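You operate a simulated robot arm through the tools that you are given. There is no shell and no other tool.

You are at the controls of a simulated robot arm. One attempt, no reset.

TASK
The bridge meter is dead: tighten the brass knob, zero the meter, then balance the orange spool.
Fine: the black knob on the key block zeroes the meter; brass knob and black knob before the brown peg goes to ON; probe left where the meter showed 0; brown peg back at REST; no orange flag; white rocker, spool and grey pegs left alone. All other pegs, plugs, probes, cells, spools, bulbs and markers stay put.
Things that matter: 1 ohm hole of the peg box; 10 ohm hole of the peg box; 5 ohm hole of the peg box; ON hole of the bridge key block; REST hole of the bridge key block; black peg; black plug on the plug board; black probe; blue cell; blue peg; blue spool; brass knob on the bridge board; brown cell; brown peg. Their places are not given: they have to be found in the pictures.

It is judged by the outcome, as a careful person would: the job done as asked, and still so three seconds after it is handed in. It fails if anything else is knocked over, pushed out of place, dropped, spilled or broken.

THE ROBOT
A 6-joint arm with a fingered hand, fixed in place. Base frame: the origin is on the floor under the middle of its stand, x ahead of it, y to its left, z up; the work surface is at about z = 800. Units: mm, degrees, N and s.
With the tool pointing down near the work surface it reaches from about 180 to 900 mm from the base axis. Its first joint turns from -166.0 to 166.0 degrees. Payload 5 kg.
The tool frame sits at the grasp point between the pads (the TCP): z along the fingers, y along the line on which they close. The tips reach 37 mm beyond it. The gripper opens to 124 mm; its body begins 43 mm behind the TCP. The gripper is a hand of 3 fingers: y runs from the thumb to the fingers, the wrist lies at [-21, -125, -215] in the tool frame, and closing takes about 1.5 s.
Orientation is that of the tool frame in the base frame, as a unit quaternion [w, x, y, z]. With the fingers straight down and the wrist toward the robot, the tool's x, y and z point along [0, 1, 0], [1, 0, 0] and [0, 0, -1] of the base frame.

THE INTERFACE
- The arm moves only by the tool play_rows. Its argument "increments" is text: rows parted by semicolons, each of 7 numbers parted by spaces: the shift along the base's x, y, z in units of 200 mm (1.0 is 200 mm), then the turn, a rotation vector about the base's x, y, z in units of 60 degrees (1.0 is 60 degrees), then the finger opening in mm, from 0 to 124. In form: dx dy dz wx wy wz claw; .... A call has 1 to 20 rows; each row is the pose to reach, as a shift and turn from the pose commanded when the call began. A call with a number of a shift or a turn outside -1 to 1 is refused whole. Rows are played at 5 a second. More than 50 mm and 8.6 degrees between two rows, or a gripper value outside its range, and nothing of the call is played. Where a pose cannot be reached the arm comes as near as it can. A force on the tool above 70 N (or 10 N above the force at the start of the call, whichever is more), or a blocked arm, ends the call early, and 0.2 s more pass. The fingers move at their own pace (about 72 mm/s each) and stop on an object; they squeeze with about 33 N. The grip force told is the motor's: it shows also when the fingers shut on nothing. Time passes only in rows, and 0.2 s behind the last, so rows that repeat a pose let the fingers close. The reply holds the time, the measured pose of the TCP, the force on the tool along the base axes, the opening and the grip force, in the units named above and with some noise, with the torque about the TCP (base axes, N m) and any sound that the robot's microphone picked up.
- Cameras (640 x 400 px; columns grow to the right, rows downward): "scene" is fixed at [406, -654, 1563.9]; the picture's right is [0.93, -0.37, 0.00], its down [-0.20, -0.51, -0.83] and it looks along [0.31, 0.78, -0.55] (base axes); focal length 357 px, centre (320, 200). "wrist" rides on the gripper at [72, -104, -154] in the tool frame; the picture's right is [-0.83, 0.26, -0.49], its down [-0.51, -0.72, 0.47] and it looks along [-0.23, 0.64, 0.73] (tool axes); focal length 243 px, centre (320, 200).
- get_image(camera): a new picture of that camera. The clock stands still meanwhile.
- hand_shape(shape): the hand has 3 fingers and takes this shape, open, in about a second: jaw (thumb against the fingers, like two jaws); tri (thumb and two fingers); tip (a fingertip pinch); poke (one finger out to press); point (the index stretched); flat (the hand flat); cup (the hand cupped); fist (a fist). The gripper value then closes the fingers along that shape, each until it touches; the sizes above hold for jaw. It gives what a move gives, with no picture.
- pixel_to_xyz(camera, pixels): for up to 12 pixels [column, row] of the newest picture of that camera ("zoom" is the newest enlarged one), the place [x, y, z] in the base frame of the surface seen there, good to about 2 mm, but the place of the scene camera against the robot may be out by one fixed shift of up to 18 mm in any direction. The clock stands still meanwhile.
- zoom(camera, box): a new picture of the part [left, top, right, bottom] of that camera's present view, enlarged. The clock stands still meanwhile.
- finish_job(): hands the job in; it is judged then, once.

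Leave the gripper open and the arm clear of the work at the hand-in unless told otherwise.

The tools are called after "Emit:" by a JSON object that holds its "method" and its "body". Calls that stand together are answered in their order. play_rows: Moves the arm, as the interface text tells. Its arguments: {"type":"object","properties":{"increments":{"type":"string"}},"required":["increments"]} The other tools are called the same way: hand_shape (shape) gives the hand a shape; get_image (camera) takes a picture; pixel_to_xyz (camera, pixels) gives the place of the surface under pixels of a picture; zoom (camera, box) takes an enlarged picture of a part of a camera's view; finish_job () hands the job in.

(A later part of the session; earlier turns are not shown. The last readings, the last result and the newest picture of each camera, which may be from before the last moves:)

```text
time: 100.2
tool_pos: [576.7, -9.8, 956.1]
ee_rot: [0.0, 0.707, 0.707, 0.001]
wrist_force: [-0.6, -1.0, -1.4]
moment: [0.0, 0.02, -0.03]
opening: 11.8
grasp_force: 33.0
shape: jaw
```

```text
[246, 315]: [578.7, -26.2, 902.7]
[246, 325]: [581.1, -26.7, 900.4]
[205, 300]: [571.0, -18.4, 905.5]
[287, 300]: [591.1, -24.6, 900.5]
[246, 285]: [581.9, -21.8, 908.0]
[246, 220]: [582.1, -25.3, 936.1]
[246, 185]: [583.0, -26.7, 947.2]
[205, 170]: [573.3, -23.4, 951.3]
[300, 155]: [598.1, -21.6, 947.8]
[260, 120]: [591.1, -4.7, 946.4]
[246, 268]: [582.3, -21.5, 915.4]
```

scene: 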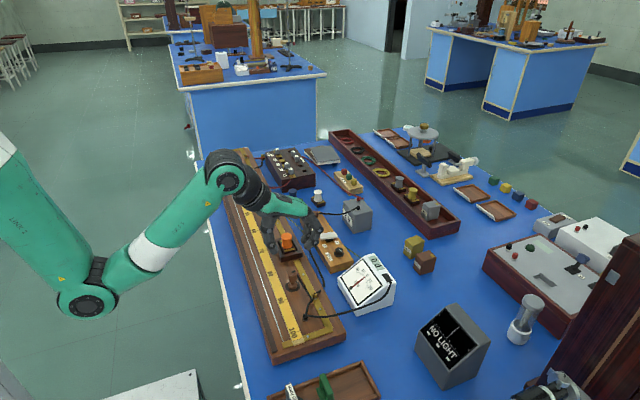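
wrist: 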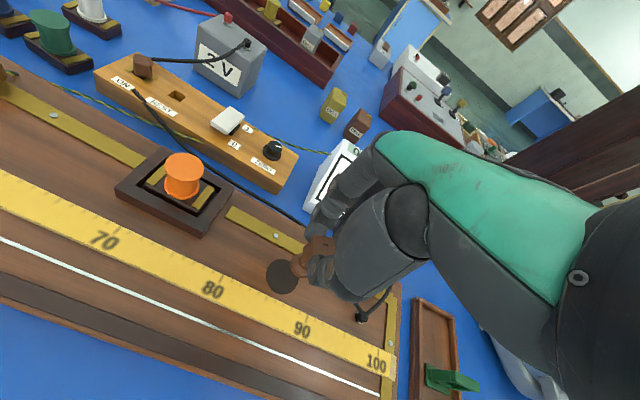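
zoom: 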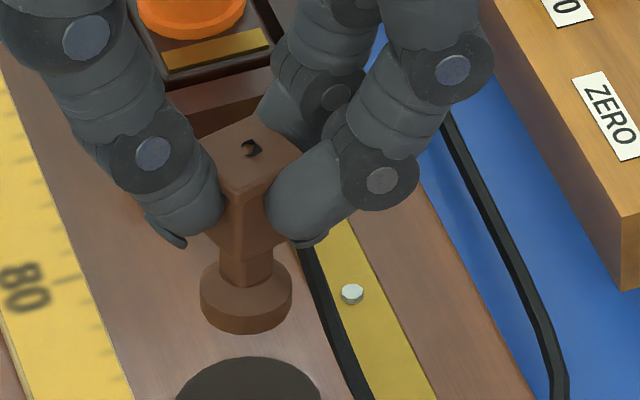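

Foot radius ≈12 mm, centre ≈ TCP + (1,−1). Now I carry the probe at TCP z≈986 over the wire (x≈509) toward the 50 mark (y≈350), in two calls.

Emit:
{"method": "play_rows", "body": {"increments": "0 0 0.08 0 0 0 4; -0.05 0.05 0.15 0 0 0 4; -0.12 0.18 0.15 0 0 0 4; -0.2 0.32 0.15 0 0 0 4; -0.28 0.46 0.15 0 0 0 4; -0.345 0.6 0.15 0 0 0 4; -0.345 0.75 0.15 0 0 0 4; -0.345 0.88 0.15 0 0 0 4; -0.345 1 0.15 0 0 0 4; -0.345 1 0.15 0 0 0 4"}}

Emit:
{"method": "play_rows", "body": {"increments": "0 0.1 0 0 0 0 4; 0 0.25 0 0 0 0 4; 0 0.4 0 0 0 0 4; 0 0.55 0 0 0 0 4; 0 0.7 0 0 0 0 4; 0 0.8 0 0 0 0 4; 0 0.8 0 0 0 0 4"}}

Emit:
{"method": "get_image", "body": {"camera": "wrist"}}

Emit:
{"method": "get_image", "body": {"camera": "scene"}}

```text
time: 102.4
tool_pos: [506.5, 192.3, 985.6]
ee_rot: [0.0, 0.707, 0.708, 0.0]
wrist_force: [0.4, 0.0, -1.1]
moment: [0.01, 0.01, -0.03]
opening: 11.4
grasp_force: 32.6
shape: jaw
```

```text
time: 104.0
tool_pos: [507.6, 350.8, 986.8]
ee_rot: [0.0, 0.707, 0.707, 0.0]
wrist_force: [-0.1, -0.8, -1.2]
moment: [-0.02, -0.01, 0.02]
opening: 11.7
grasp_force: 32.9
shape: jaw
```

```text
taken
```

wrist: 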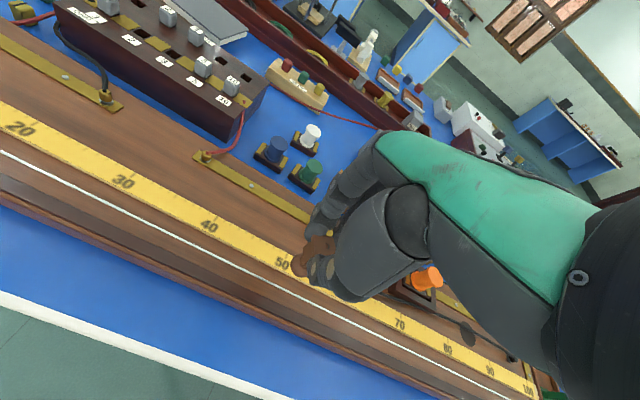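

```text
taken
```

scene: 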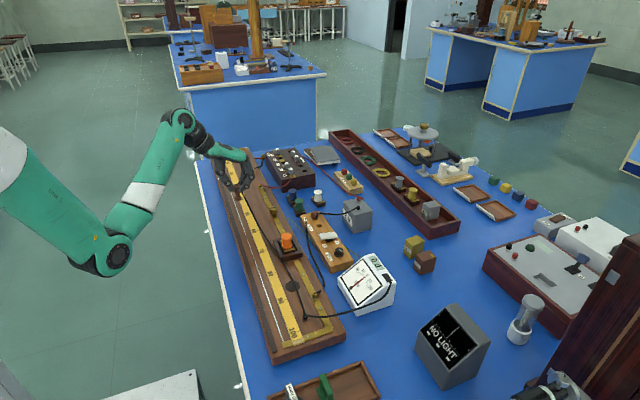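

I measure the wire's x near here and the peg box labels (for a guess of the balance point).

Emit:
{"method": "zoom", "body": {"camera": "wrist", "box": [160, 210, 320, 310]}}

Emit:
{"method": "pixel_to_xyz", "body": {"camera": "zoom", "pixels": [[100, 75], [200, 125], [300, 175], [400, 225], [450, 250], [500, 275]]}}

Emit:
{"method": "zoom", "body": {"camera": "wrist", "box": [50, 0, 270, 140]}}

```text
4.00 times, centred on (240, 260) of wrist
```

zoom: 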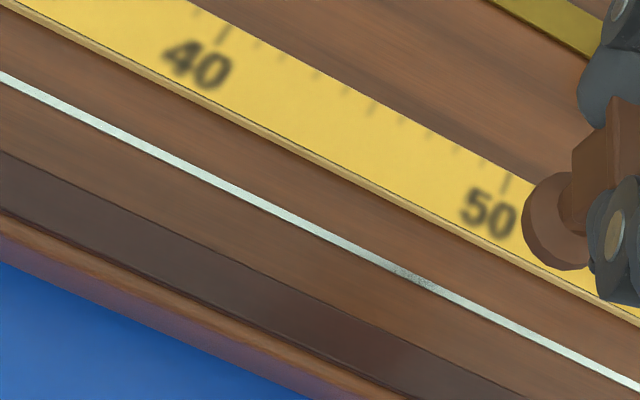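

```text
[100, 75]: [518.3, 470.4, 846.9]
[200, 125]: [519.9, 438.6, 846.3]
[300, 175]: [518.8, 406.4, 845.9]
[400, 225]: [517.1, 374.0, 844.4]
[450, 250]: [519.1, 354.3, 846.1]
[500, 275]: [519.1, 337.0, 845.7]
```

```text
2.86 times, centred on (160, 70) of wrist
```

zoom: 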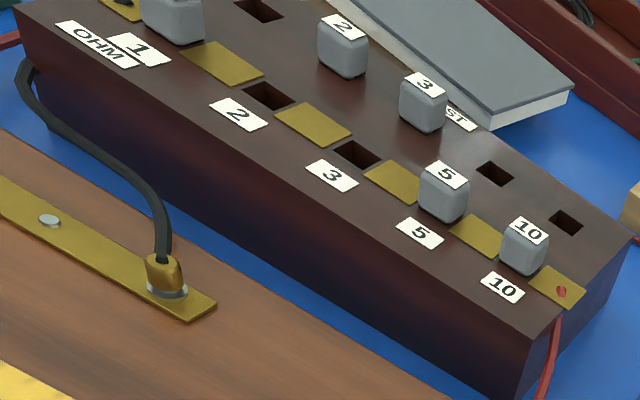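

Peg box: pegs in 1, 5, 10 (shorted), 2 and 3 open → 5 ohm in use. My pixels missed the wire; I re-query on the white line itself.

Emit:
{"method": "zoom", "body": {"camera": "wrist", "box": [160, 210, 320, 310]}}

Emit:
{"method": "pixel_to_xyz", "body": {"camera": "zoom", "pixels": [[50, 101], [160, 154], [240, 193], [320, 234], [430, 288], [500, 320], [580, 358], [505, 183], [222, 33]]}}

```text
4.00 times, centred on (240, 260) of wrist
```

zoom: 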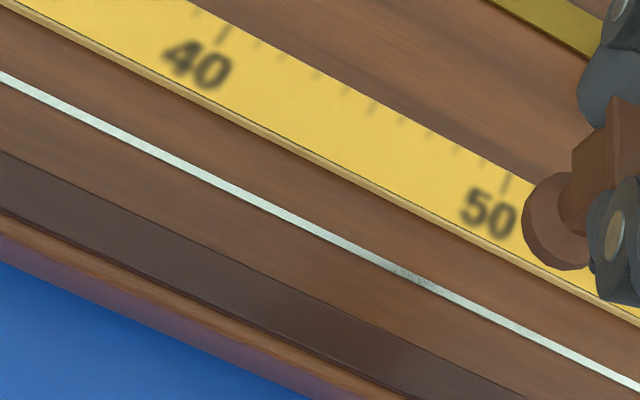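

```text
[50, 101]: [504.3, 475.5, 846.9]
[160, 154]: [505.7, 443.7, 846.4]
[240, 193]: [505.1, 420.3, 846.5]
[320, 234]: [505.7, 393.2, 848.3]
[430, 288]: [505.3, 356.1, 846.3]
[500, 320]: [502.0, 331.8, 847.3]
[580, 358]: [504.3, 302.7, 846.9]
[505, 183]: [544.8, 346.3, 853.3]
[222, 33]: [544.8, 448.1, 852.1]
```

Wire x ≈ 505.5, z ≈ 846.7. I shift 2.5 mm in x and lower the probe toward the wire at the 50 mark (stopping ~2 mm above), then creep to touch.

Emit:
{"method": "play_rows", "body": {"increments": "-0.012 0 -0.08 0 0 0 4; -0.012 0 -0.16 0 0 0 4; -0.012 0 -0.24 0 0 0 4; -0.012 0 -0.3 0 0 0 4; -0.012 0 -0.335 0 0 0 4; -0.012 0 -0.335 0 0 0 4"}}

Emit:
{"method": "zoom", "body": {"camera": "wrist", "box": [220, 190, 380, 320]}}

Emit:
{"method": "zoom", "body": {"camera": "scene", "box": [200, 150, 300, 220]}}

```text
time: 105.4
tool_pos: [504.3, 350.0, 918.7]
ee_rot: [0.0, 0.707, 0.707, 0.0]
wrist_force: [0.6, 0.0, -1.1]
moment: [-0.03, 0.0, 0.01]
opening: 11.6
grasp_force: 32.3
shape: jaw
```

```text
3.08 times, centred on (300, 255) of wrist
```

zoom: 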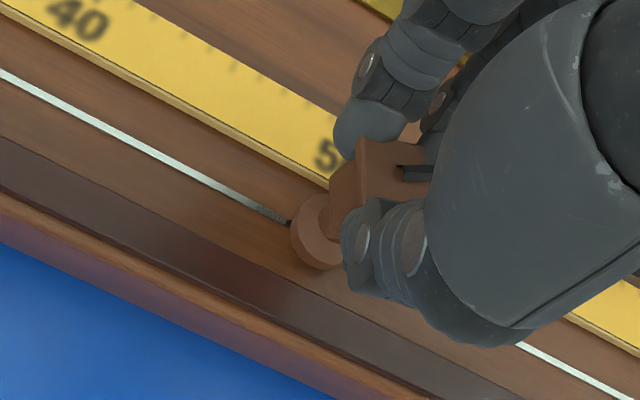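

```text
5.71 times, centred on (250, 185) of scene
```

zoom: 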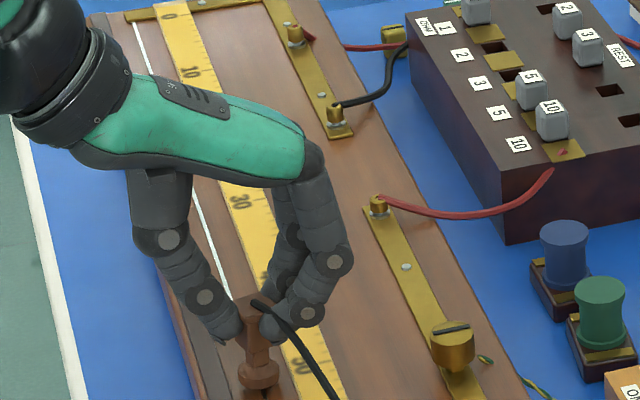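

The foot is centred over the wire. I creep down 3 mm in small steps and read force and meter.

Emit:
{"method": "play_rows", "body": {"increments": "0 0 -0.004 0 0 0 4; 0 0 -0.008 0 0 0 4; 0 0 -0.011 0 0 0 4; 0 0 -0.014 0 0 0 4; 0 0 -0.014 0 0 0 4"}}

Emit:
{"method": "zoom", "body": {"camera": "scene", "box": [310, 230, 410, 320]}}

```text
time: 106.6
tool_pos: [505.3, 350.9, 915.9]
ee_rot: [-0.001, 0.707, 0.707, -0.001]
wrist_force: [-0.7, 0.3, -0.2]
moment: [0.05, 0.02, -0.02]
opening: 11.6
grasp_force: 32.2
shape: jaw
```

```text
4.44 times, centred on (360, 275) of scene
```

zoom: 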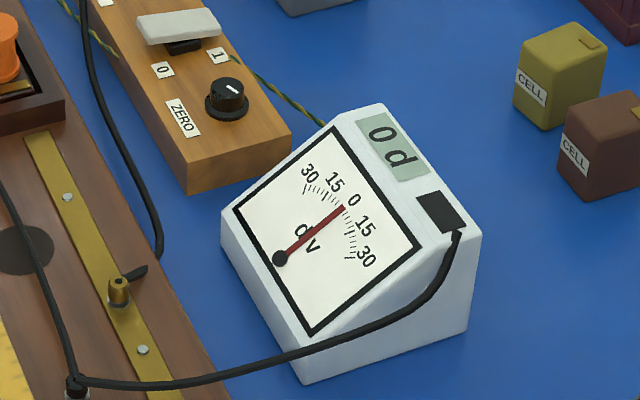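

Force changed by only ~1 N and the meter is 0 — likely just touching or not yet. I press 1.2 mm more.

Emit:
{"method": "play_rows", "body": {"increments": "0 0 -0.003 0 0 0 4; 0 0 -0.006 0 0 0 4; 0 0 -0.006 0 0 0 4"}}

Emit:
{"method": "zoom", "body": {"camera": "scene", "box": [310, 230, 410, 320]}}

Emit:
{"method": "zoom", "body": {"camera": "wrist", "box": [220, 190, 380, 320]}}

```text
time: 107.4
tool_pos: [504.7, 350.2, 913.8]
ee_rot: [0.0, 0.707, 0.707, 0.0]
wrist_force: [0.1, -0.4, 0.9]
moment: [0.01, 0.01, 0.04]
opening: 11.4
grasp_force: 32.9
shape: jaw
```

```text
4.44 times, centred on (360, 275) of scene
```

zoom: 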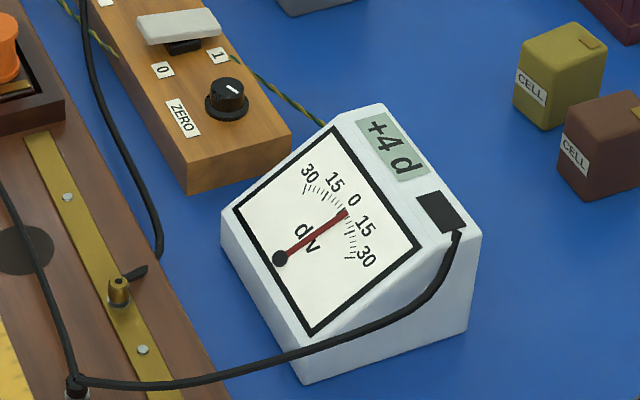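

```text
3.08 times, centred on (300, 255) of wrist
```

zoom: 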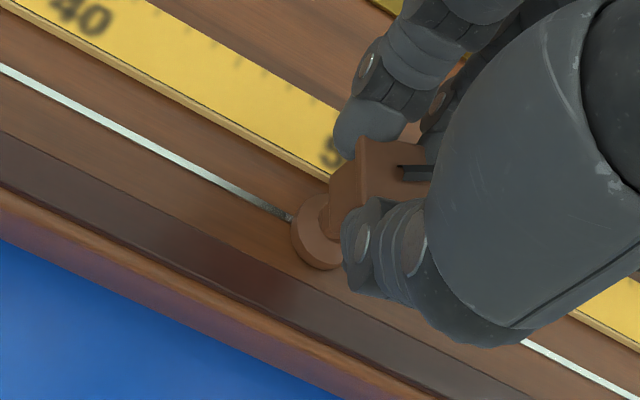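

Contact: the meter shows +4. I wait a moment for it to settle and read again.

Emit:
{"method": "play_rows", "body": {"increments": "0 0 0 0 0 0 4; 0 0 0 0 0 0 4; 0 0 0 0 0 0 4; 0 0 0 0 0 0 4"}}

Emit:
{"method": "zoom", "body": {"camera": "scene", "box": [310, 230, 410, 320]}}

```text
time: 108.4
tool_pos: [505.1, 350.4, 915.4]
ee_rot: [0.0, 0.707, 0.707, 0.0]
wrist_force: [-0.3, -0.6, 2.0]
moment: [-0.02, -0.02, 0.0]
opening: 11.6
grasp_force: 33.2
shape: jaw
```

```text
4.44 times, centred on (360, 275) of scene
```

zoom: 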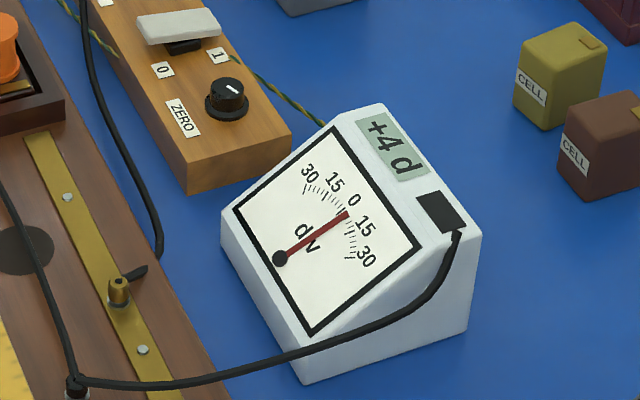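

+4 stable at y≈350. I lift 8 mm, shift 30 mm toward the 100 end (−y), and touch again the same way (no dragging).

Emit:
{"method": "play_rows", "body": {"increments": "0 0 0.02 0 0 0 4; 0 0 0.04 0 0 0 4; 0 -0.075 0.04 0 0 0 4; 0 -0.15 0.04 0 0 0 4; 0 -0.15 0.04 0 0 0 4; 0 -0.15 0.02 0 0 0 4; 0 -0.15 0.008 0 0 0 4; 0 -0.15 0.003 0 0 0 4; 0 -0.15 0 0 0 0 4; 0 -0.15 0 0 0 0 4; 0 -0.15 0 0 0 0 4"}}

Emit:
{"method": "zoom", "body": {"camera": "scene", "box": [310, 230, 410, 320]}}

```text
time: 110.8
tool_pos: [505.3, 321.0, 915.2]
ee_rot: [0.001, 0.707, 0.707, 0.0]
wrist_force: [-0.6, -0.1, 3.5]
moment: [0.04, -0.03, 0.03]
opening: 11.5
grasp_force: 33.0
shape: jaw
```

```text
4.44 times, centred on (360, 275) of scene
```

zoom: 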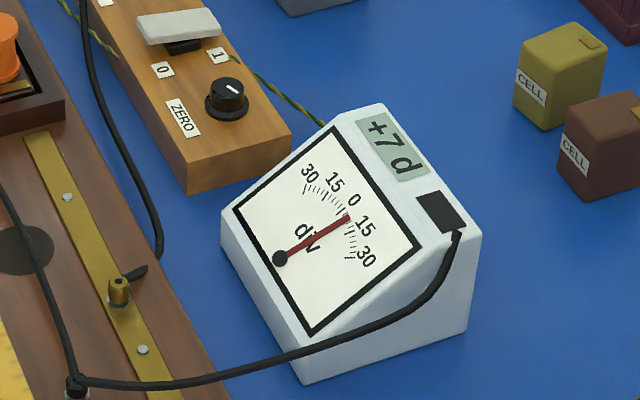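

+7 at y≈321, +4 at y≈350: about 0.1 div/mm, so zero should be near y≈391. I lift, shift +70 mm, touch again.

Emit:
{"method": "play_rows", "body": {"increments": "0 0 0.02 0 0 0 4; 0 0 0.04 0 0 0 4; 0 0.1 0.04 0 0 0 4; 0 0.2 0.04 0 0 0 4; 0 0.3 0.04 0 0 0 4; 0 0.35 0.04 0 0 0 4; 0 0.35 0.04 0 0 0 4; 0 0.35 0.02 0 0 0 4; 0 0.35 0.008 0 0 0 4; 0 0.35 0.003 0 0 0 4; 0 0.35 0 0 0 0 4; 0 0.35 0 0 0 0 4; 0 0.35 0 0 0 0 4"}}

Emit:
{"method": "zoom", "body": {"camera": "scene", "box": [310, 230, 410, 320]}}

Emit:
{"method": "zoom", "body": {"camera": "wrist", "box": [220, 190, 380, 320]}}

```text
time: 113.6
tool_pos: [505.4, 391.6, 914.4]
ee_rot: [0.001, 0.707, 0.707, 0.0]
wrist_force: [-1.8, -1.0, 4.9]
moment: [-0.02, 0.04, -0.01]
opening: 11.4
grasp_force: 32.5
shape: jaw
```

```text
4.44 times, centred on (360, 275) of scene
```

zoom: 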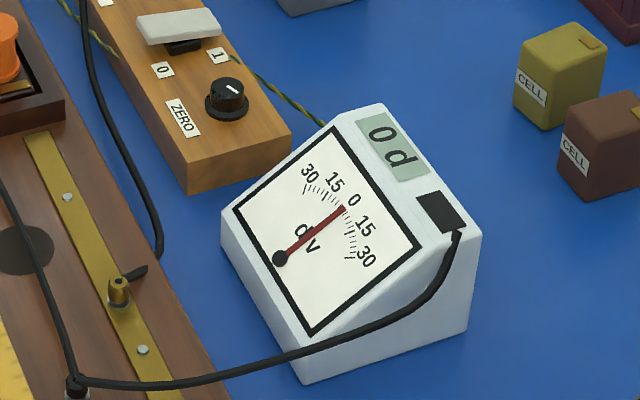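

```text
3.08 times, centred on (300, 255) of wrist
```

zoom: 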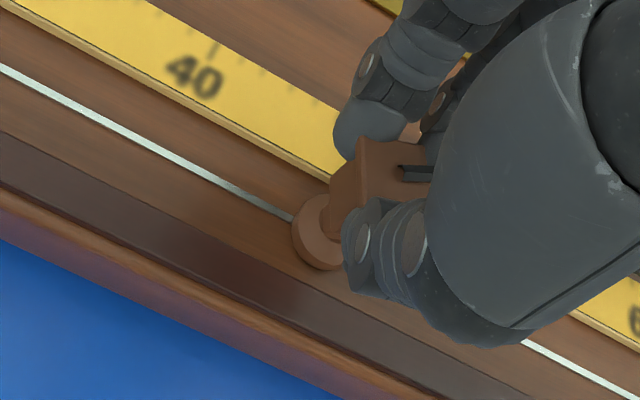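

0 with firm contact (≈6 N) at y≈391. To find the middle of the 0 band I check +8 mm (y≈399).

Emit:
{"method": "play_rows", "body": {"increments": "0 0 0.02 0 0 0 4; 0 0 0.03 0 0 0 4; 0 0.04 0.03 0 0 0 4; 0 0.04 0.03 0 0 0 4; 0 0.04 0.02 0 0 0 4; 0 0.04 0.008 0 0 0 4; 0 0.04 0.003 0 0 0 4; 0 0.04 0 0 0 0 4; 0 0.04 0 0 0 0 4; 0 0.04 0 0 0 0 4"}}

Emit:
{"method": "zoom", "body": {"camera": "scene", "box": [340, 240, 400, 290]}}

```text
time: 115.8
tool_pos: [505.3, 399.1, 915.7]
ee_rot: [0.0, 0.707, 0.707, -0.001]
wrist_force: [0.3, 0.3, -0.6]
moment: [0.01, -0.02, 0.0]
opening: 11.3
grasp_force: 33.4
shape: jaw
```

```text
8.00 times, centred on (370, 265) of scene
```

zoom: 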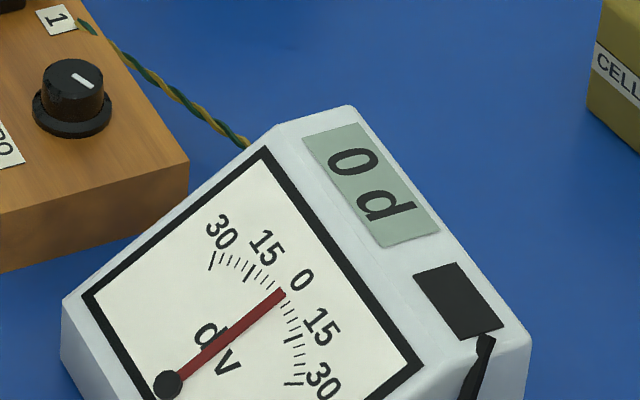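

Force is about nil here, so contact is doubtful. I press 1 mm more and read again.

Emit:
{"method": "play_rows", "body": {"increments": "0 0 -0.003 0 0 0 4; 0 0 -0.006 0 0 0 4; 0 0 -0.006 0 0 0 4; 0 0 -0.006 0 0 0 4"}}

Emit:
{"method": "zoom", "body": {"camera": "scene", "box": [340, 240, 400, 290]}}

```text
time: 116.8
tool_pos: [506.0, 399.3, 915.1]
ee_rot: [0.0, 0.707, 0.708, 0.001]
wrist_force: [-1.4, -0.3, 7.4]
moment: [0.0, 0.0, 0.0]
opening: 11.5
grasp_force: 32.7
shape: jaw
```

```text
8.00 times, centred on (370, 265) of scene
```

zoom: 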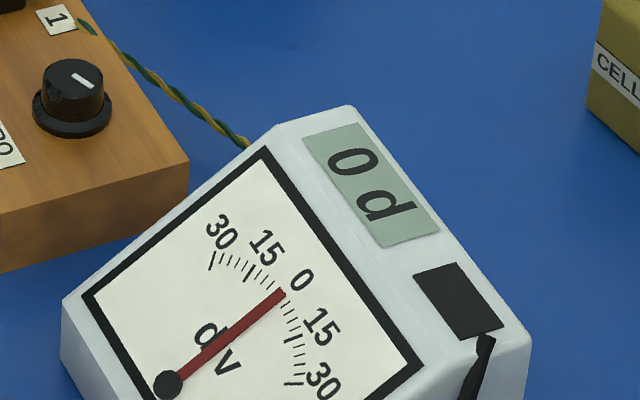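

Firm contact and still 0 at y≈399. I check +7 mm more (y≈406).

Emit:
{"method": "play_rows", "body": {"increments": "0 0 0.02 0 0 0 4; 0 0 0.03 0 0 0 4; 0 0.035 0.03 0 0 0 4; 0 0.035 0.03 0 0 0 4; 0 0.035 0.02 0 0 0 4; 0 0.035 0.008 0 0 0 4; 0 0.035 0.003 0 0 0 4; 0 0.035 0 0 0 0 4; 0 0.035 0 0 0 0 4; 0 0.035 0 0 0 0 4"}}

Emit:
{"method": "zoom", "body": {"camera": "scene", "box": [340, 240, 400, 290]}}

```text
time: 119.0
tool_pos: [506.0, 406.1, 915.9]
ee_rot: [0.001, 0.708, 0.707, 0.0]
wrist_force: [-1.6, -1.0, 7.8]
moment: [-0.01, 0.01, -0.01]
opening: 11.7
grasp_force: 32.9
shape: jaw
```

```text
8.00 times, centred on (370, 265) of scene
```

zoom: 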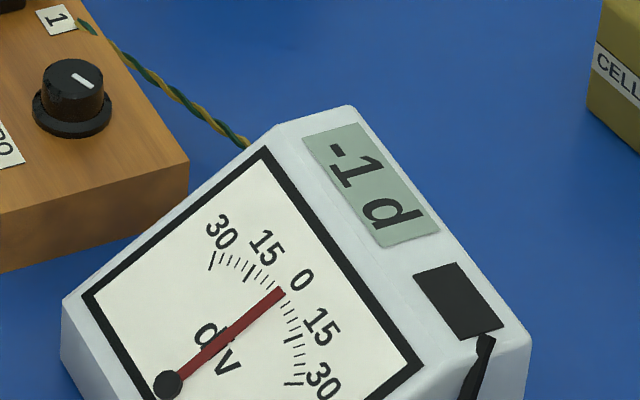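

-1 at y≈406, so the 0 band's middle is ≈395 (5 Ω vs 6 Ω gives 45.45 cm, which fits). I lift, move to y≈395 and set it down lightly, then read.

Emit:
{"method": "play_rows", "body": {"increments": "0 0 0.02 0 0 0 4; 0 0 0.03 0 0 0 4; 0 -0.03 0.03 0 0 0 4; 0 -0.055 0.03 0 0 0 4; 0 -0.055 0.03 0 0 0 4; 0 -0.055 0.02 0 0 0 4; 0 -0.055 0.008 0 0 0 4; 0 -0.055 0.004 0 0 0 4; 0 -0.055 0.002 0 0 0 4; 0 -0.055 0.002 0 0 0 4; 0 -0.055 0.002 0 0 0 4"}}

Emit:
{"method": "zoom", "body": {"camera": "scene", "box": [340, 240, 400, 290]}}

Emit:
{"method": "zoom", "body": {"camera": "wrist", "box": [220, 190, 380, 320]}}

```text
time: 121.4
tool_pos: [504.5, 394.5, 914.0]
ee_rot: [0.0, 0.707, 0.707, 0.0]
wrist_force: [0.9, -0.2, 4.4]
moment: [0.0, -0.03, -0.02]
opening: 11.3
grasp_force: 32.2
shape: jaw
```

```text
8.00 times, centred on (370, 265) of scene
```

zoom: 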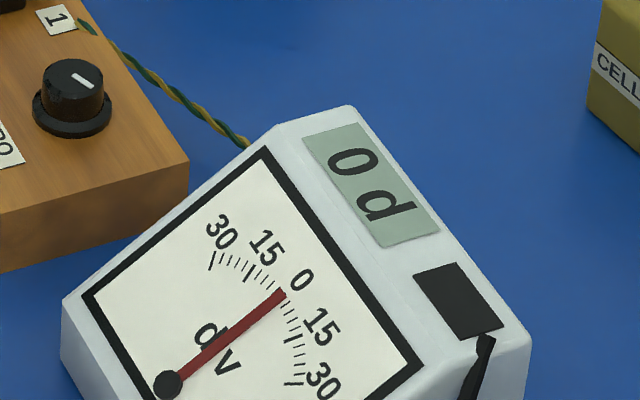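

```text
3.08 times, centred on (300, 255) of wrist
```

zoom: 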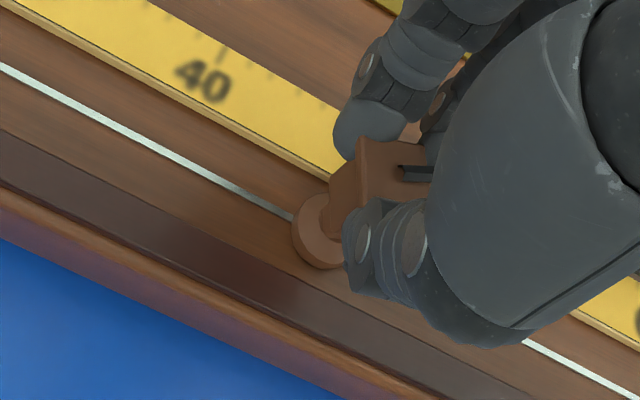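

0 d, firm contact. I ease off 0.4 mm and open the fingers slowly to leave the probe standing on the wire.

Emit:
{"method": "play_rows", "body": {"increments": "0 0 0.002 0 0 0 4; 0 0 0.002 0 0 0 12; 0 0 0.002 0 0 0 14; 0 0 0.002 0 0 0 17; 0 0 0.002 0 0 0 22; 0 0 0.002 0 0 0 30; 0 0 0.002 0 0 0 40; 0 0 0.002 0 0 0 52; 0 0 0.002 0 0 0 56; 0 0 0.002 0 0 0 56"}}

Emit:
{"method": "zoom", "body": {"camera": "scene", "box": [310, 230, 410, 320]}}

Emit:
{"method": "zoom", "body": {"camera": "wrist", "box": [220, 190, 380, 320]}}

Emit:
{"method": "zoom", "body": {"camera": "scene", "box": [210, 150, 290, 220]}}

```text
time: 123.6
tool_pos: [504.3, 395.3, 915.1]
ee_rot: [0.0, 0.707, 0.707, 0.0]
wrist_force: [0.3, -0.5, -0.3]
moment: [-0.02, -0.02, 0.02]
opening: 55.3
grasp_force: 0.1
shape: jaw
```

```text
4.44 times, centred on (360, 275) of scene
```

zoom: 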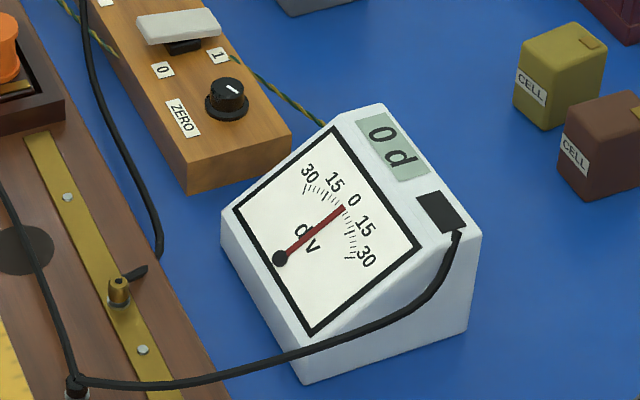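

```text
3.08 times, centred on (300, 255) of wrist
```

zoom: 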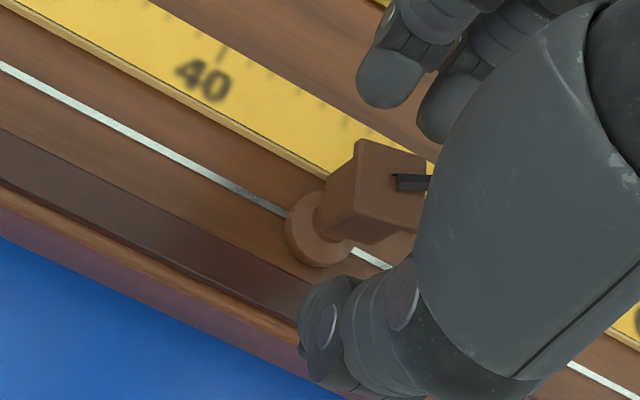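

```text
5.71 times, centred on (250, 185) of scene
```

zoom: 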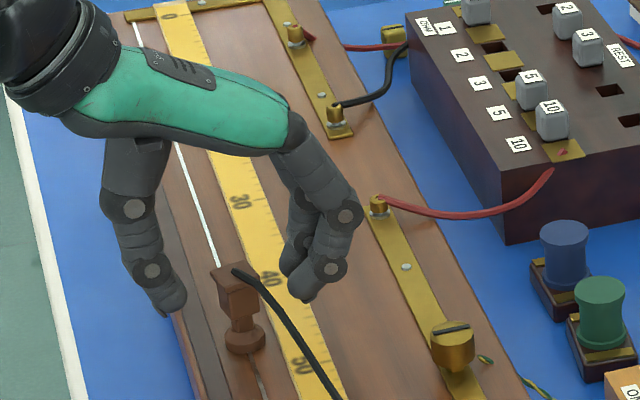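

The probe stands upright on the wire, meter 0. I lift the hand straight up slowly and check.

Emit:
{"method": "play_rows", "body": {"increments": "0 0 0.02 0 0 0 60; 0 0 0.05 0 0 0 62; 0 0 0.1 0 0 0 62; 0 0 0.17 0 0 0 62; 0 0 0.27 0 0 0 62; 0 0 0.37 0 0 0 62; 0 0 0.45 0 0 0 62; 0 0 0.45 0 0 0 62"}}

Emit:
{"method": "get_image", "body": {"camera": "wrist"}}

Emit:
{"method": "zoom", "body": {"camera": "wrist", "box": [220, 210, 340, 310]}}

Emit:
{"method": "get_image", "body": {"camera": "scene"}}

Emit:
{"method": "zoom", "body": {"camera": "scene", "box": [310, 230, 410, 320]}}

```text
time: 125.4
tool_pos: [505.4, 394.3, 1004.8]
ee_rot: [0.0, 0.707, 0.707, 0.0]
wrist_force: [-0.1, 0.7, 0.1]
moment: [0.03, 0.01, 0.02]
opening: 61.6
grasp_force: 0.1
shape: jaw
```

```text
taken
```

wrist: 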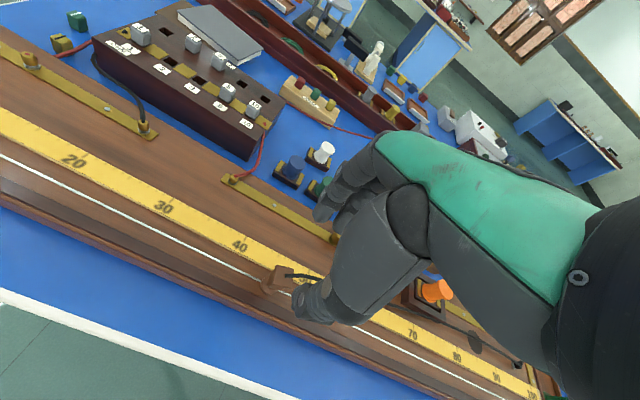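

```text
4.00 times, centred on (280, 260) of wrist
```

zoom: 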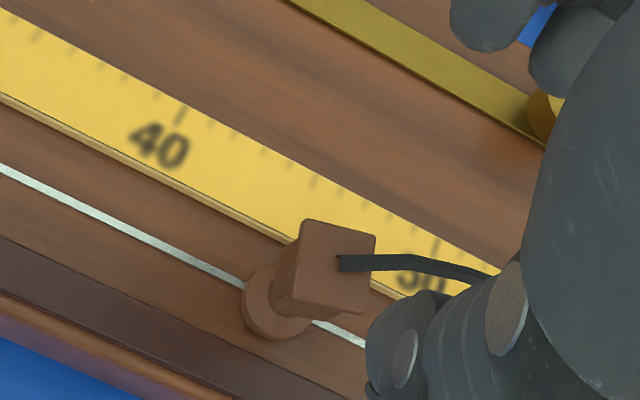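

```text
taken
```

scene: 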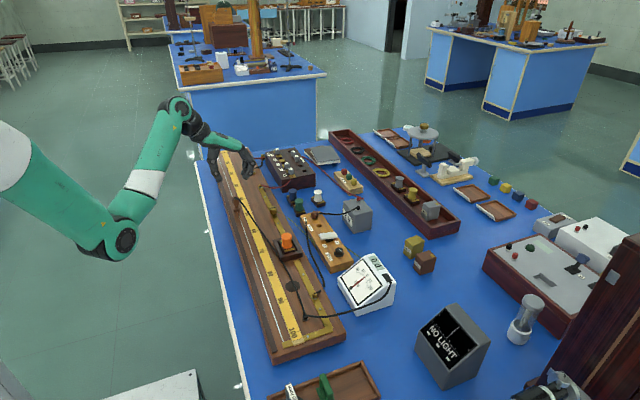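

```text
4.44 times, centred on (360, 275) of scene
```

zoom: 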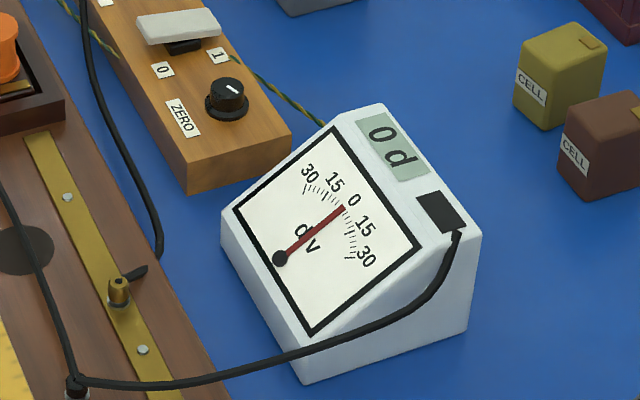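

The probe stands on the wire; meter 0 d. I measure where it stands.

Emit:
{"method": "zoom", "body": {"camera": "wrist", "box": [220, 210, 340, 310]}}

Emit:
{"method": "pixel_to_xyz", "body": {"camera": "zoom", "pixels": [[245, 290], [265, 325], [300, 225], [370, 240], [362, 310], [280, 290], [335, 260], [235, 282], [330, 330], [181, 103], [437, 240]]}}

```text
4.00 times, centred on (280, 260) of wrist
```

zoom: 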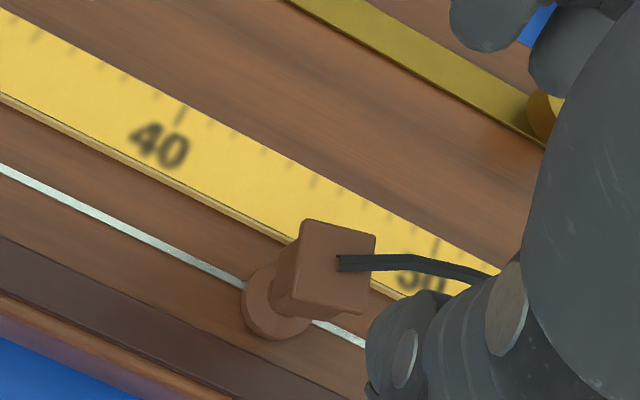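

```text
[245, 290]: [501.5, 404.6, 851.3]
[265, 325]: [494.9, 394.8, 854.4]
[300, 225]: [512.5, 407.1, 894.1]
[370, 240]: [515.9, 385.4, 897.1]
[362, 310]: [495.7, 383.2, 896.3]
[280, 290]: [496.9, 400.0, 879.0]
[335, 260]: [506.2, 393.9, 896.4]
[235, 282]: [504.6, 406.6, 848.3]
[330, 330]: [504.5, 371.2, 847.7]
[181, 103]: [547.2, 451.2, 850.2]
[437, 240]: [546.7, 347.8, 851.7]
```

Probe centre ≈ (505.5,394.5), upright, on the wire at ≈45.4 cm. Now back to the brown peg at ON: I move over there at z≈1005 turning to yaw −60° in two calls.

Emit:
{"method": "play_rows", "body": {"increments": "0.05 0 0 0 0 0 60; 0.13 -0.03 0 0 0 -0.06 60; 0.21 -0.07 0 0 0 -0.12 55; 0.29 -0.12 0 0 0 -0.18 50; 0.37 -0.17 0 0 0 -0.25 45; 0.45 -0.22 0 0 0 -0.33 45; 0.53 -0.26 0 0 0 -0.41 40; 0.6 -0.3 0 0 0 -0.5 40; 0.6 -0.3 0 0 0 -0.5 40"}}

Emit:
{"method": "play_rows", "body": {"increments": "0.08 -0.04 0 0 0 -0.06 40; 0.16 -0.08 0 0 0 -0.12 40; 0.24 -0.12 0 0 0 -0.18 40; 0.32 -0.16 0 0 0 -0.25 40; 0.4 -0.2 0 0 0 -0.33 40; 0.48 -0.24 0 0 0 -0.41 40; 0.56 -0.28 0 0 0 -0.5 40; 0.598 -0.3 -0.1 0 0 -0.5 40; 0.598 -0.3 -0.17 0 0 -0.5 36; 0.598 -0.3 -0.17 0 0 -0.5 36"}}

Emit:
{"method": "get_image", "body": {"camera": "wrist"}}

Emit:
{"method": "zoom", "body": {"camera": "wrist", "box": [250, 200, 350, 310]}}

```text
time: 127.4
tool_pos: [624.5, 334.5, 1004.2]
ee_rot: [0.0, 0.866, 0.5, 0.0]
wrist_force: [0.2, 0.1, 0.4]
moment: [0.01, 0.0, 0.0]
opening: 40.4
grasp_force: 0.0
shape: jaw
```

```text
time: 129.6
tool_pos: [744.5, 273.6, 969.3]
ee_rot: [-0.001, 0.966, 0.259, -0.001]
wrist_force: [0.2, 0.1, 0.3]
moment: [-0.01, 0.03, 0.0]
opening: 36.2
grasp_force: 0.0
shape: jaw
```

```text
taken
```

wrist: 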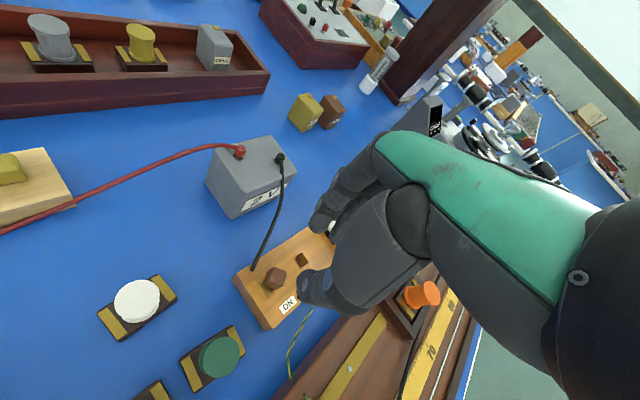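

```text
3.64 times, centred on (300, 255) of wrist
```

zoom: 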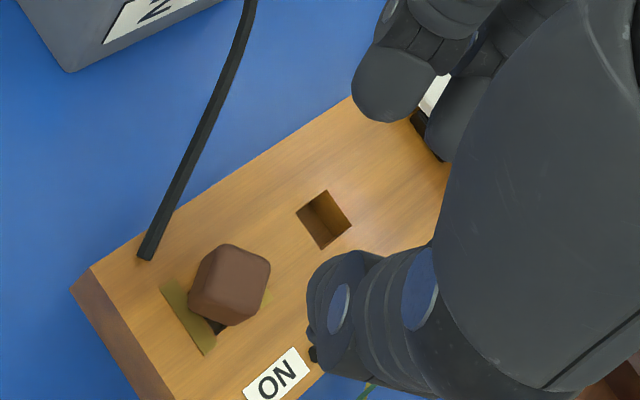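

I measure the peg head's corners from here.

Emit:
{"method": "zoom", "body": {"camera": "wrist", "box": [255, 255, 305, 295]}}

```text
10.00 times, centred on (280, 275) of wrist
```

zoom: 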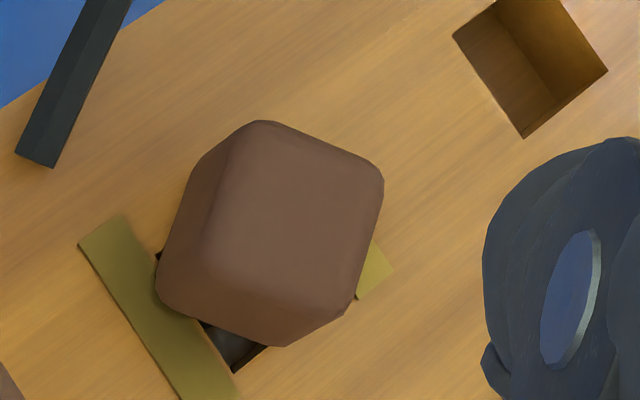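

Emit:
{"method": "pixel_to_xyz", "body": {"camera": "zoom", "pixels": [[262, 125], [375, 170], [352, 285], [225, 250], [295, 205], [190, 200], [175, 285], [270, 335], [340, 300], [605, 70], [525, 137], [453, 38]]}}

```text
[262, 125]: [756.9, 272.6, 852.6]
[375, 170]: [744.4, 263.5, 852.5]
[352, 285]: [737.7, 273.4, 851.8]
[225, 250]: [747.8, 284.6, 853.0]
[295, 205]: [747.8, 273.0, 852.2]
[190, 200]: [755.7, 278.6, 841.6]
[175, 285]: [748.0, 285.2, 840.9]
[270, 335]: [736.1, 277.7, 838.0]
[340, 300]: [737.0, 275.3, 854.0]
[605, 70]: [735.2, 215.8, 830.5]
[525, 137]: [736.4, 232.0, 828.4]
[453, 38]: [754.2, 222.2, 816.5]
```

Head centre ≈ (746.5,273.5), twist fits the −60° hand. I lower to TCP z≈877.5 with opening 32 and check before closing.

Emit:
{"method": "play_rows", "body": {"increments": "0.009 0 -0.1 0 0 0 32; 0.009 0 -0.2 0 0 0 32; 0.009 0 -0.3 0 0 0 32; 0.009 0 -0.38 0 0 0 32; 0.009 0 -0.43 0 0 0 32; 0.009 0 -0.46 0 0 0 32; 0.009 0 -0.46 0 0 0 32"}}

Emit:
{"method": "zoom", "body": {"camera": "wrist", "box": [250, 200, 370, 300]}}

Emit:
{"method": "zoom", "body": {"camera": "scene", "box": [290, 190, 350, 240]}}

```text
time: 131.2
tool_pos: [746.8, 275.1, 878.8]
ee_rot: [-0.001, 0.966, 0.259, -0.001]
wrist_force: [0.3, -0.5, 0.9]
moment: [-0.02, -0.03, 0.0]
opening: 32.5
grasp_force: 0.0
shape: jaw
```

```text
4.00 times, centred on (310, 250) of wrist
```

zoom: 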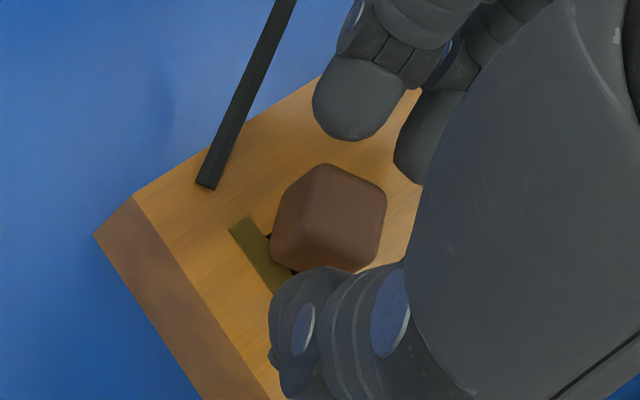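

```text
8.00 times, centred on (320, 215) of scene
```

zoom: 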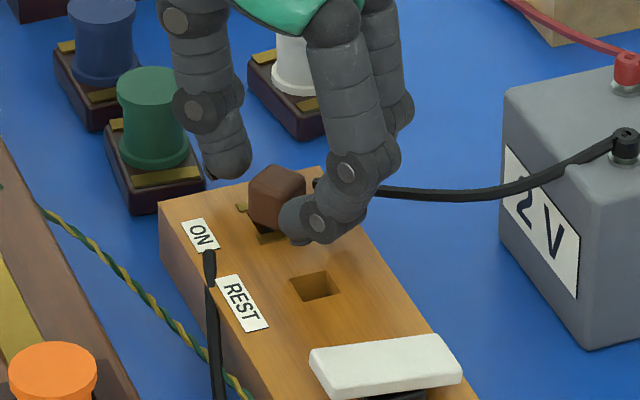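

The head is well between thumb and fingers, clear of the cable. I close on it and lift 50 mm.

Emit:
{"method": "play_rows", "body": {"increments": "0 0 0 0 0 0 24; 0 0 0 0 0 0 18; 0 0 0 0 0 0 12; 0 0 0 0 0 0 6; 0 0 0 0 0 0 4; 0 0 0 0 0 0 4; 0 0 0 0 0 0 4; 0 0 0.03 0 0 0 4; 0 0 0.08 0 0 0 4; 0 0 0.14 0 0 0 4; 0 0 0.2 0 0 0 4; 0 0 0.26 0 0 0 4; 0 0 0.26 0 0 0 4"}}

Emit:
{"method": "zoom", "body": {"camera": "wrist", "box": [250, 200, 370, 300]}}

Emit:
{"method": "zoom", "body": {"camera": "scene", "box": [290, 180, 370, 240]}}

```text
time: 134.0
tool_pos: [746.5, 274.4, 930.0]
ee_rot: [0.0, 0.966, 0.259, 0.0]
wrist_force: [-0.1, -0.2, -0.6]
moment: [-0.02, 0.03, 0.01]
opening: 10.7
grasp_force: 33.2
shape: jaw
```

```text
4.00 times, centred on (310, 250) of wrist
```

zoom: 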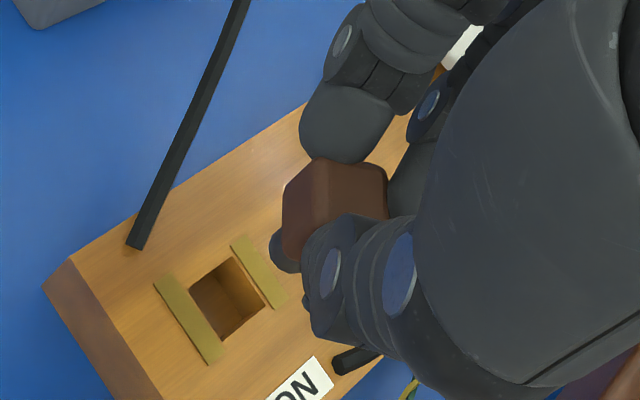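

```text
6.67 times, centred on (330, 210) of scene
```

zoom: 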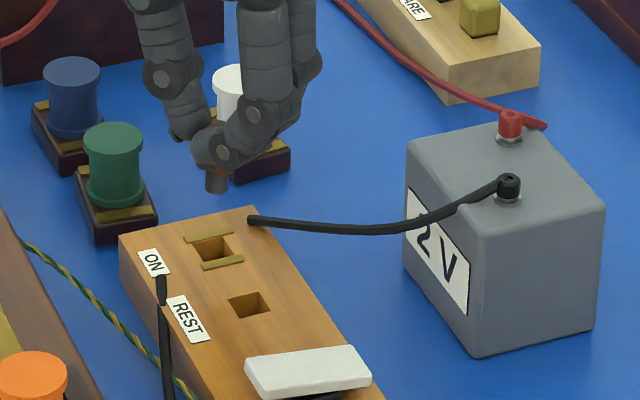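

Peg lifted. I measure the shaft against the hand, then shift to REST.

Emit:
{"method": "pixel_to_xyz", "body": {"camera": "zoom", "pixels": [[216, 183], [210, 180], [223, 180], [216, 176], [250, 303]]}}

Emit:
{"method": "zoom", "body": {"camera": "wrist", "box": [280, 225, 330, 275]}}

Emit:
{"method": "pixel_to_xyz", "body": {"camera": "zoom", "pixels": [[180, 240], [170, 245], [190, 255], [165, 225], [185, 230]]}}

```text
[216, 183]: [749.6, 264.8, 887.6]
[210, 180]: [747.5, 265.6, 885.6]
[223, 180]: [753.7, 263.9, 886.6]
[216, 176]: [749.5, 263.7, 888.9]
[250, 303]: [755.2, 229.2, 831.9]
```

```text
8.00 times, centred on (305, 250) of wrist
```

zoom: 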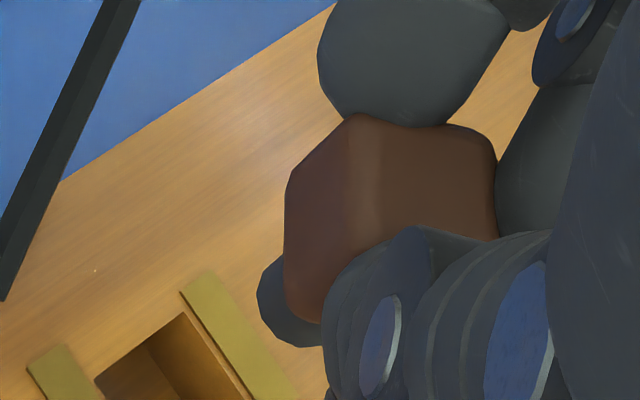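

```text
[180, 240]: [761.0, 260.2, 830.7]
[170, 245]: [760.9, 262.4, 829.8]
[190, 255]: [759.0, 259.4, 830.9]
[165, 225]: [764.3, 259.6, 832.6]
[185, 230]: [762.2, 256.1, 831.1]
```

Shaft centre ≈ (746.4,274.7), same as TCP. I shift −2.6 mm in x and −50.9 mm in y to REST (743.9,223.8), then lower.

Emit:
{"method": "play_rows", "body": {"increments": "-0.006 -0.08 0 0 0 0 4; -0.013 -0.17 0 0 0 0 4; -0.013 -0.2545 0 0 0 0 4; -0.013 -0.2545 0 0 0 0 4; -0.013 -0.2545 -0.03 0 0 0 4; -0.013 -0.2545 -0.06 0 0 0 4; -0.013 -0.2545 -0.06 0 0 0 4"}}

Emit:
{"method": "zoom", "body": {"camera": "scene", "box": [305, 200, 345, 235]}}

Emit:
{"method": "pixel_to_xyz", "body": {"camera": "zoom", "pixels": [[320, 200], [300, 150], [280, 150]]}}

Emit:
{"method": "zoom", "body": {"camera": "wrist", "box": [250, 200, 370, 300]}}

```text
time: 135.6
tool_pos: [744.4, 223.4, 917.0]
ee_rot: [0.0, 0.966, 0.258, 0.0]
wrist_force: [0.6, 0.3, -0.1]
moment: [0.0, 0.0, -0.03]
opening: 10.8
grasp_force: 32.6
shape: jaw
```

```text
11.43 times, centred on (325, 218) of scene
```

zoom: 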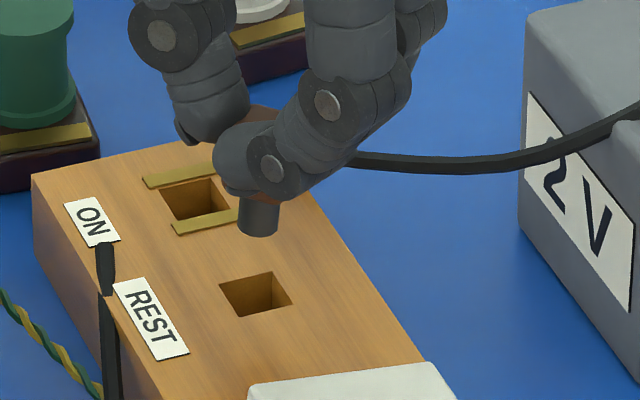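

```text
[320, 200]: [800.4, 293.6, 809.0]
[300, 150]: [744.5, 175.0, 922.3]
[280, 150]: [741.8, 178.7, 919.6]
```

```text
4.00 times, centred on (310, 250) of wrist
```

zoom: 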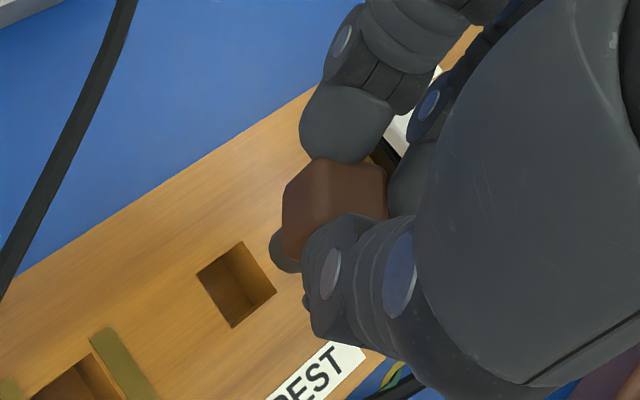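

Aligned over REST. I lower to TCP z≈880, watching force.

Emit:
{"method": "play_rows", "body": {"increments": "0 0 -0.05 0 0 0 4; 0 0 -0.1 0 0 0 4; 0 0 -0.14 0 0 0 4; 0 0 -0.165 0 0 0 4; 0 0 -0.185 0 0 0 4; 0 0 -0.185 0 0 0 4"}}

Emit:
{"method": "zoom", "body": {"camera": "scene", "box": [305, 200, 345, 235]}}

Emit:
{"method": "zoom", "body": {"camera": "wrist", "box": [250, 200, 370, 300]}}

```text
time: 137.0
tool_pos: [743.3, 224.5, 881.5]
ee_rot: [0.0, 0.966, 0.259, 0.0]
wrist_force: [-0.7, 0.3, -0.2]
moment: [0.02, 0.0, -0.01]
opening: 11.0
grasp_force: 33.0
shape: jaw
```

```text
11.43 times, centred on (325, 218) of scene
```

zoom: 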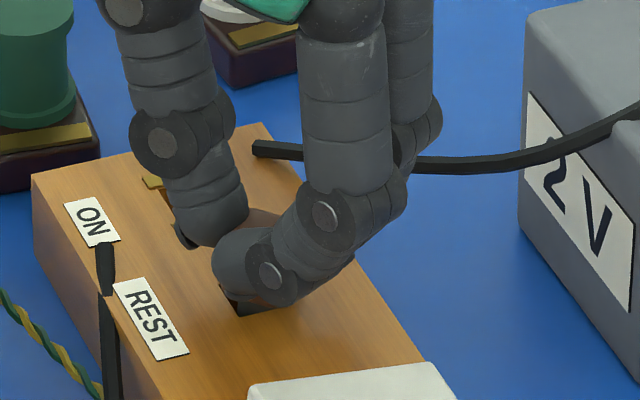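

```text
4.00 times, centred on (310, 250) of wrist
```

zoom: 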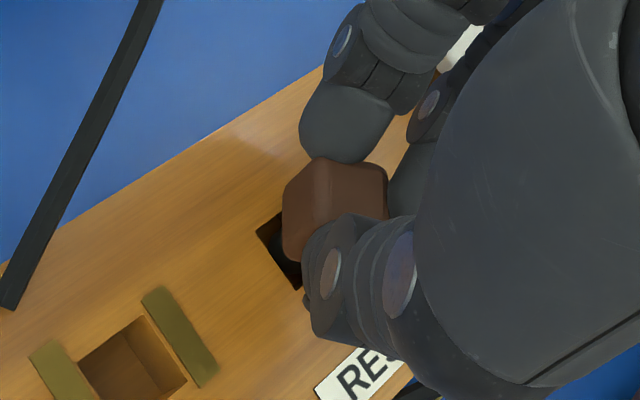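

The shaft is in the REST hole with no force. I lower ~2.5 mm more and release gently.

Emit:
{"method": "play_rows", "body": {"increments": "0 0 -0.007 0 0 0 4; 0 0 -0.013 0 0 0 4; 0 0 -0.013 0 0 0 12; 0 0 -0.013 0 0 0 15; 0 0 -0.013 0 0 0 22; 0 0 -0.013 0 0 0 30; 0 0 -0.013 0 0 0 33; 0 0 -0.013 0 0 0 33; 0 0 0.05 0 0 0 34; 0 0 0.15 0 0 0 36; 0 0 0.25 0 0 0 40; 0 0 0.35 0 0 0 40; 0 0 0.45 0 0 0 40; 0 0 0.55 0 0 0 40; 0 0 0.55 0 0 0 40"}}

Emit:
{"method": "get_image", "body": {"camera": "wrist"}}

Emit:
{"method": "zoom", "body": {"camera": "wrist", "box": [250, 220, 340, 300]}}

Emit:
{"method": "zoom", "body": {"camera": "scene", "box": [300, 200, 420, 310]}}

```text
time: 140.2
tool_pos: [743.3, 225.3, 990.0]
ee_rot: [0.0, 0.966, 0.259, 0.001]
wrist_force: [-0.3, 0.6, -0.4]
moment: [-0.01, -0.01, -0.01]
opening: 39.4
grasp_force: 0.0
shape: jaw
```

```text
taken
```

wrist: 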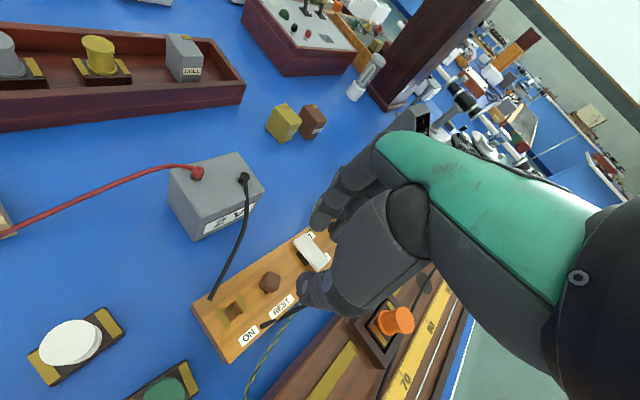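

```text
5.00 times, centred on (295, 260) of wrist
```

zoom: 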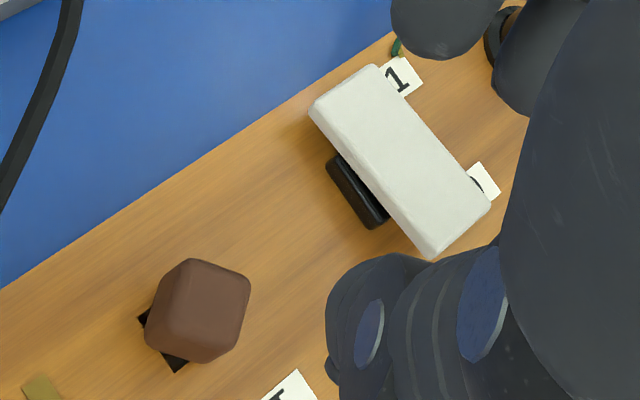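

```text
3.64 times, centred on (360, 255) of scene
```

zoom: 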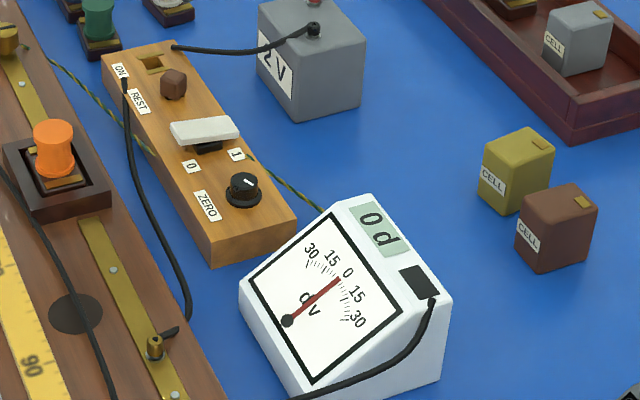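

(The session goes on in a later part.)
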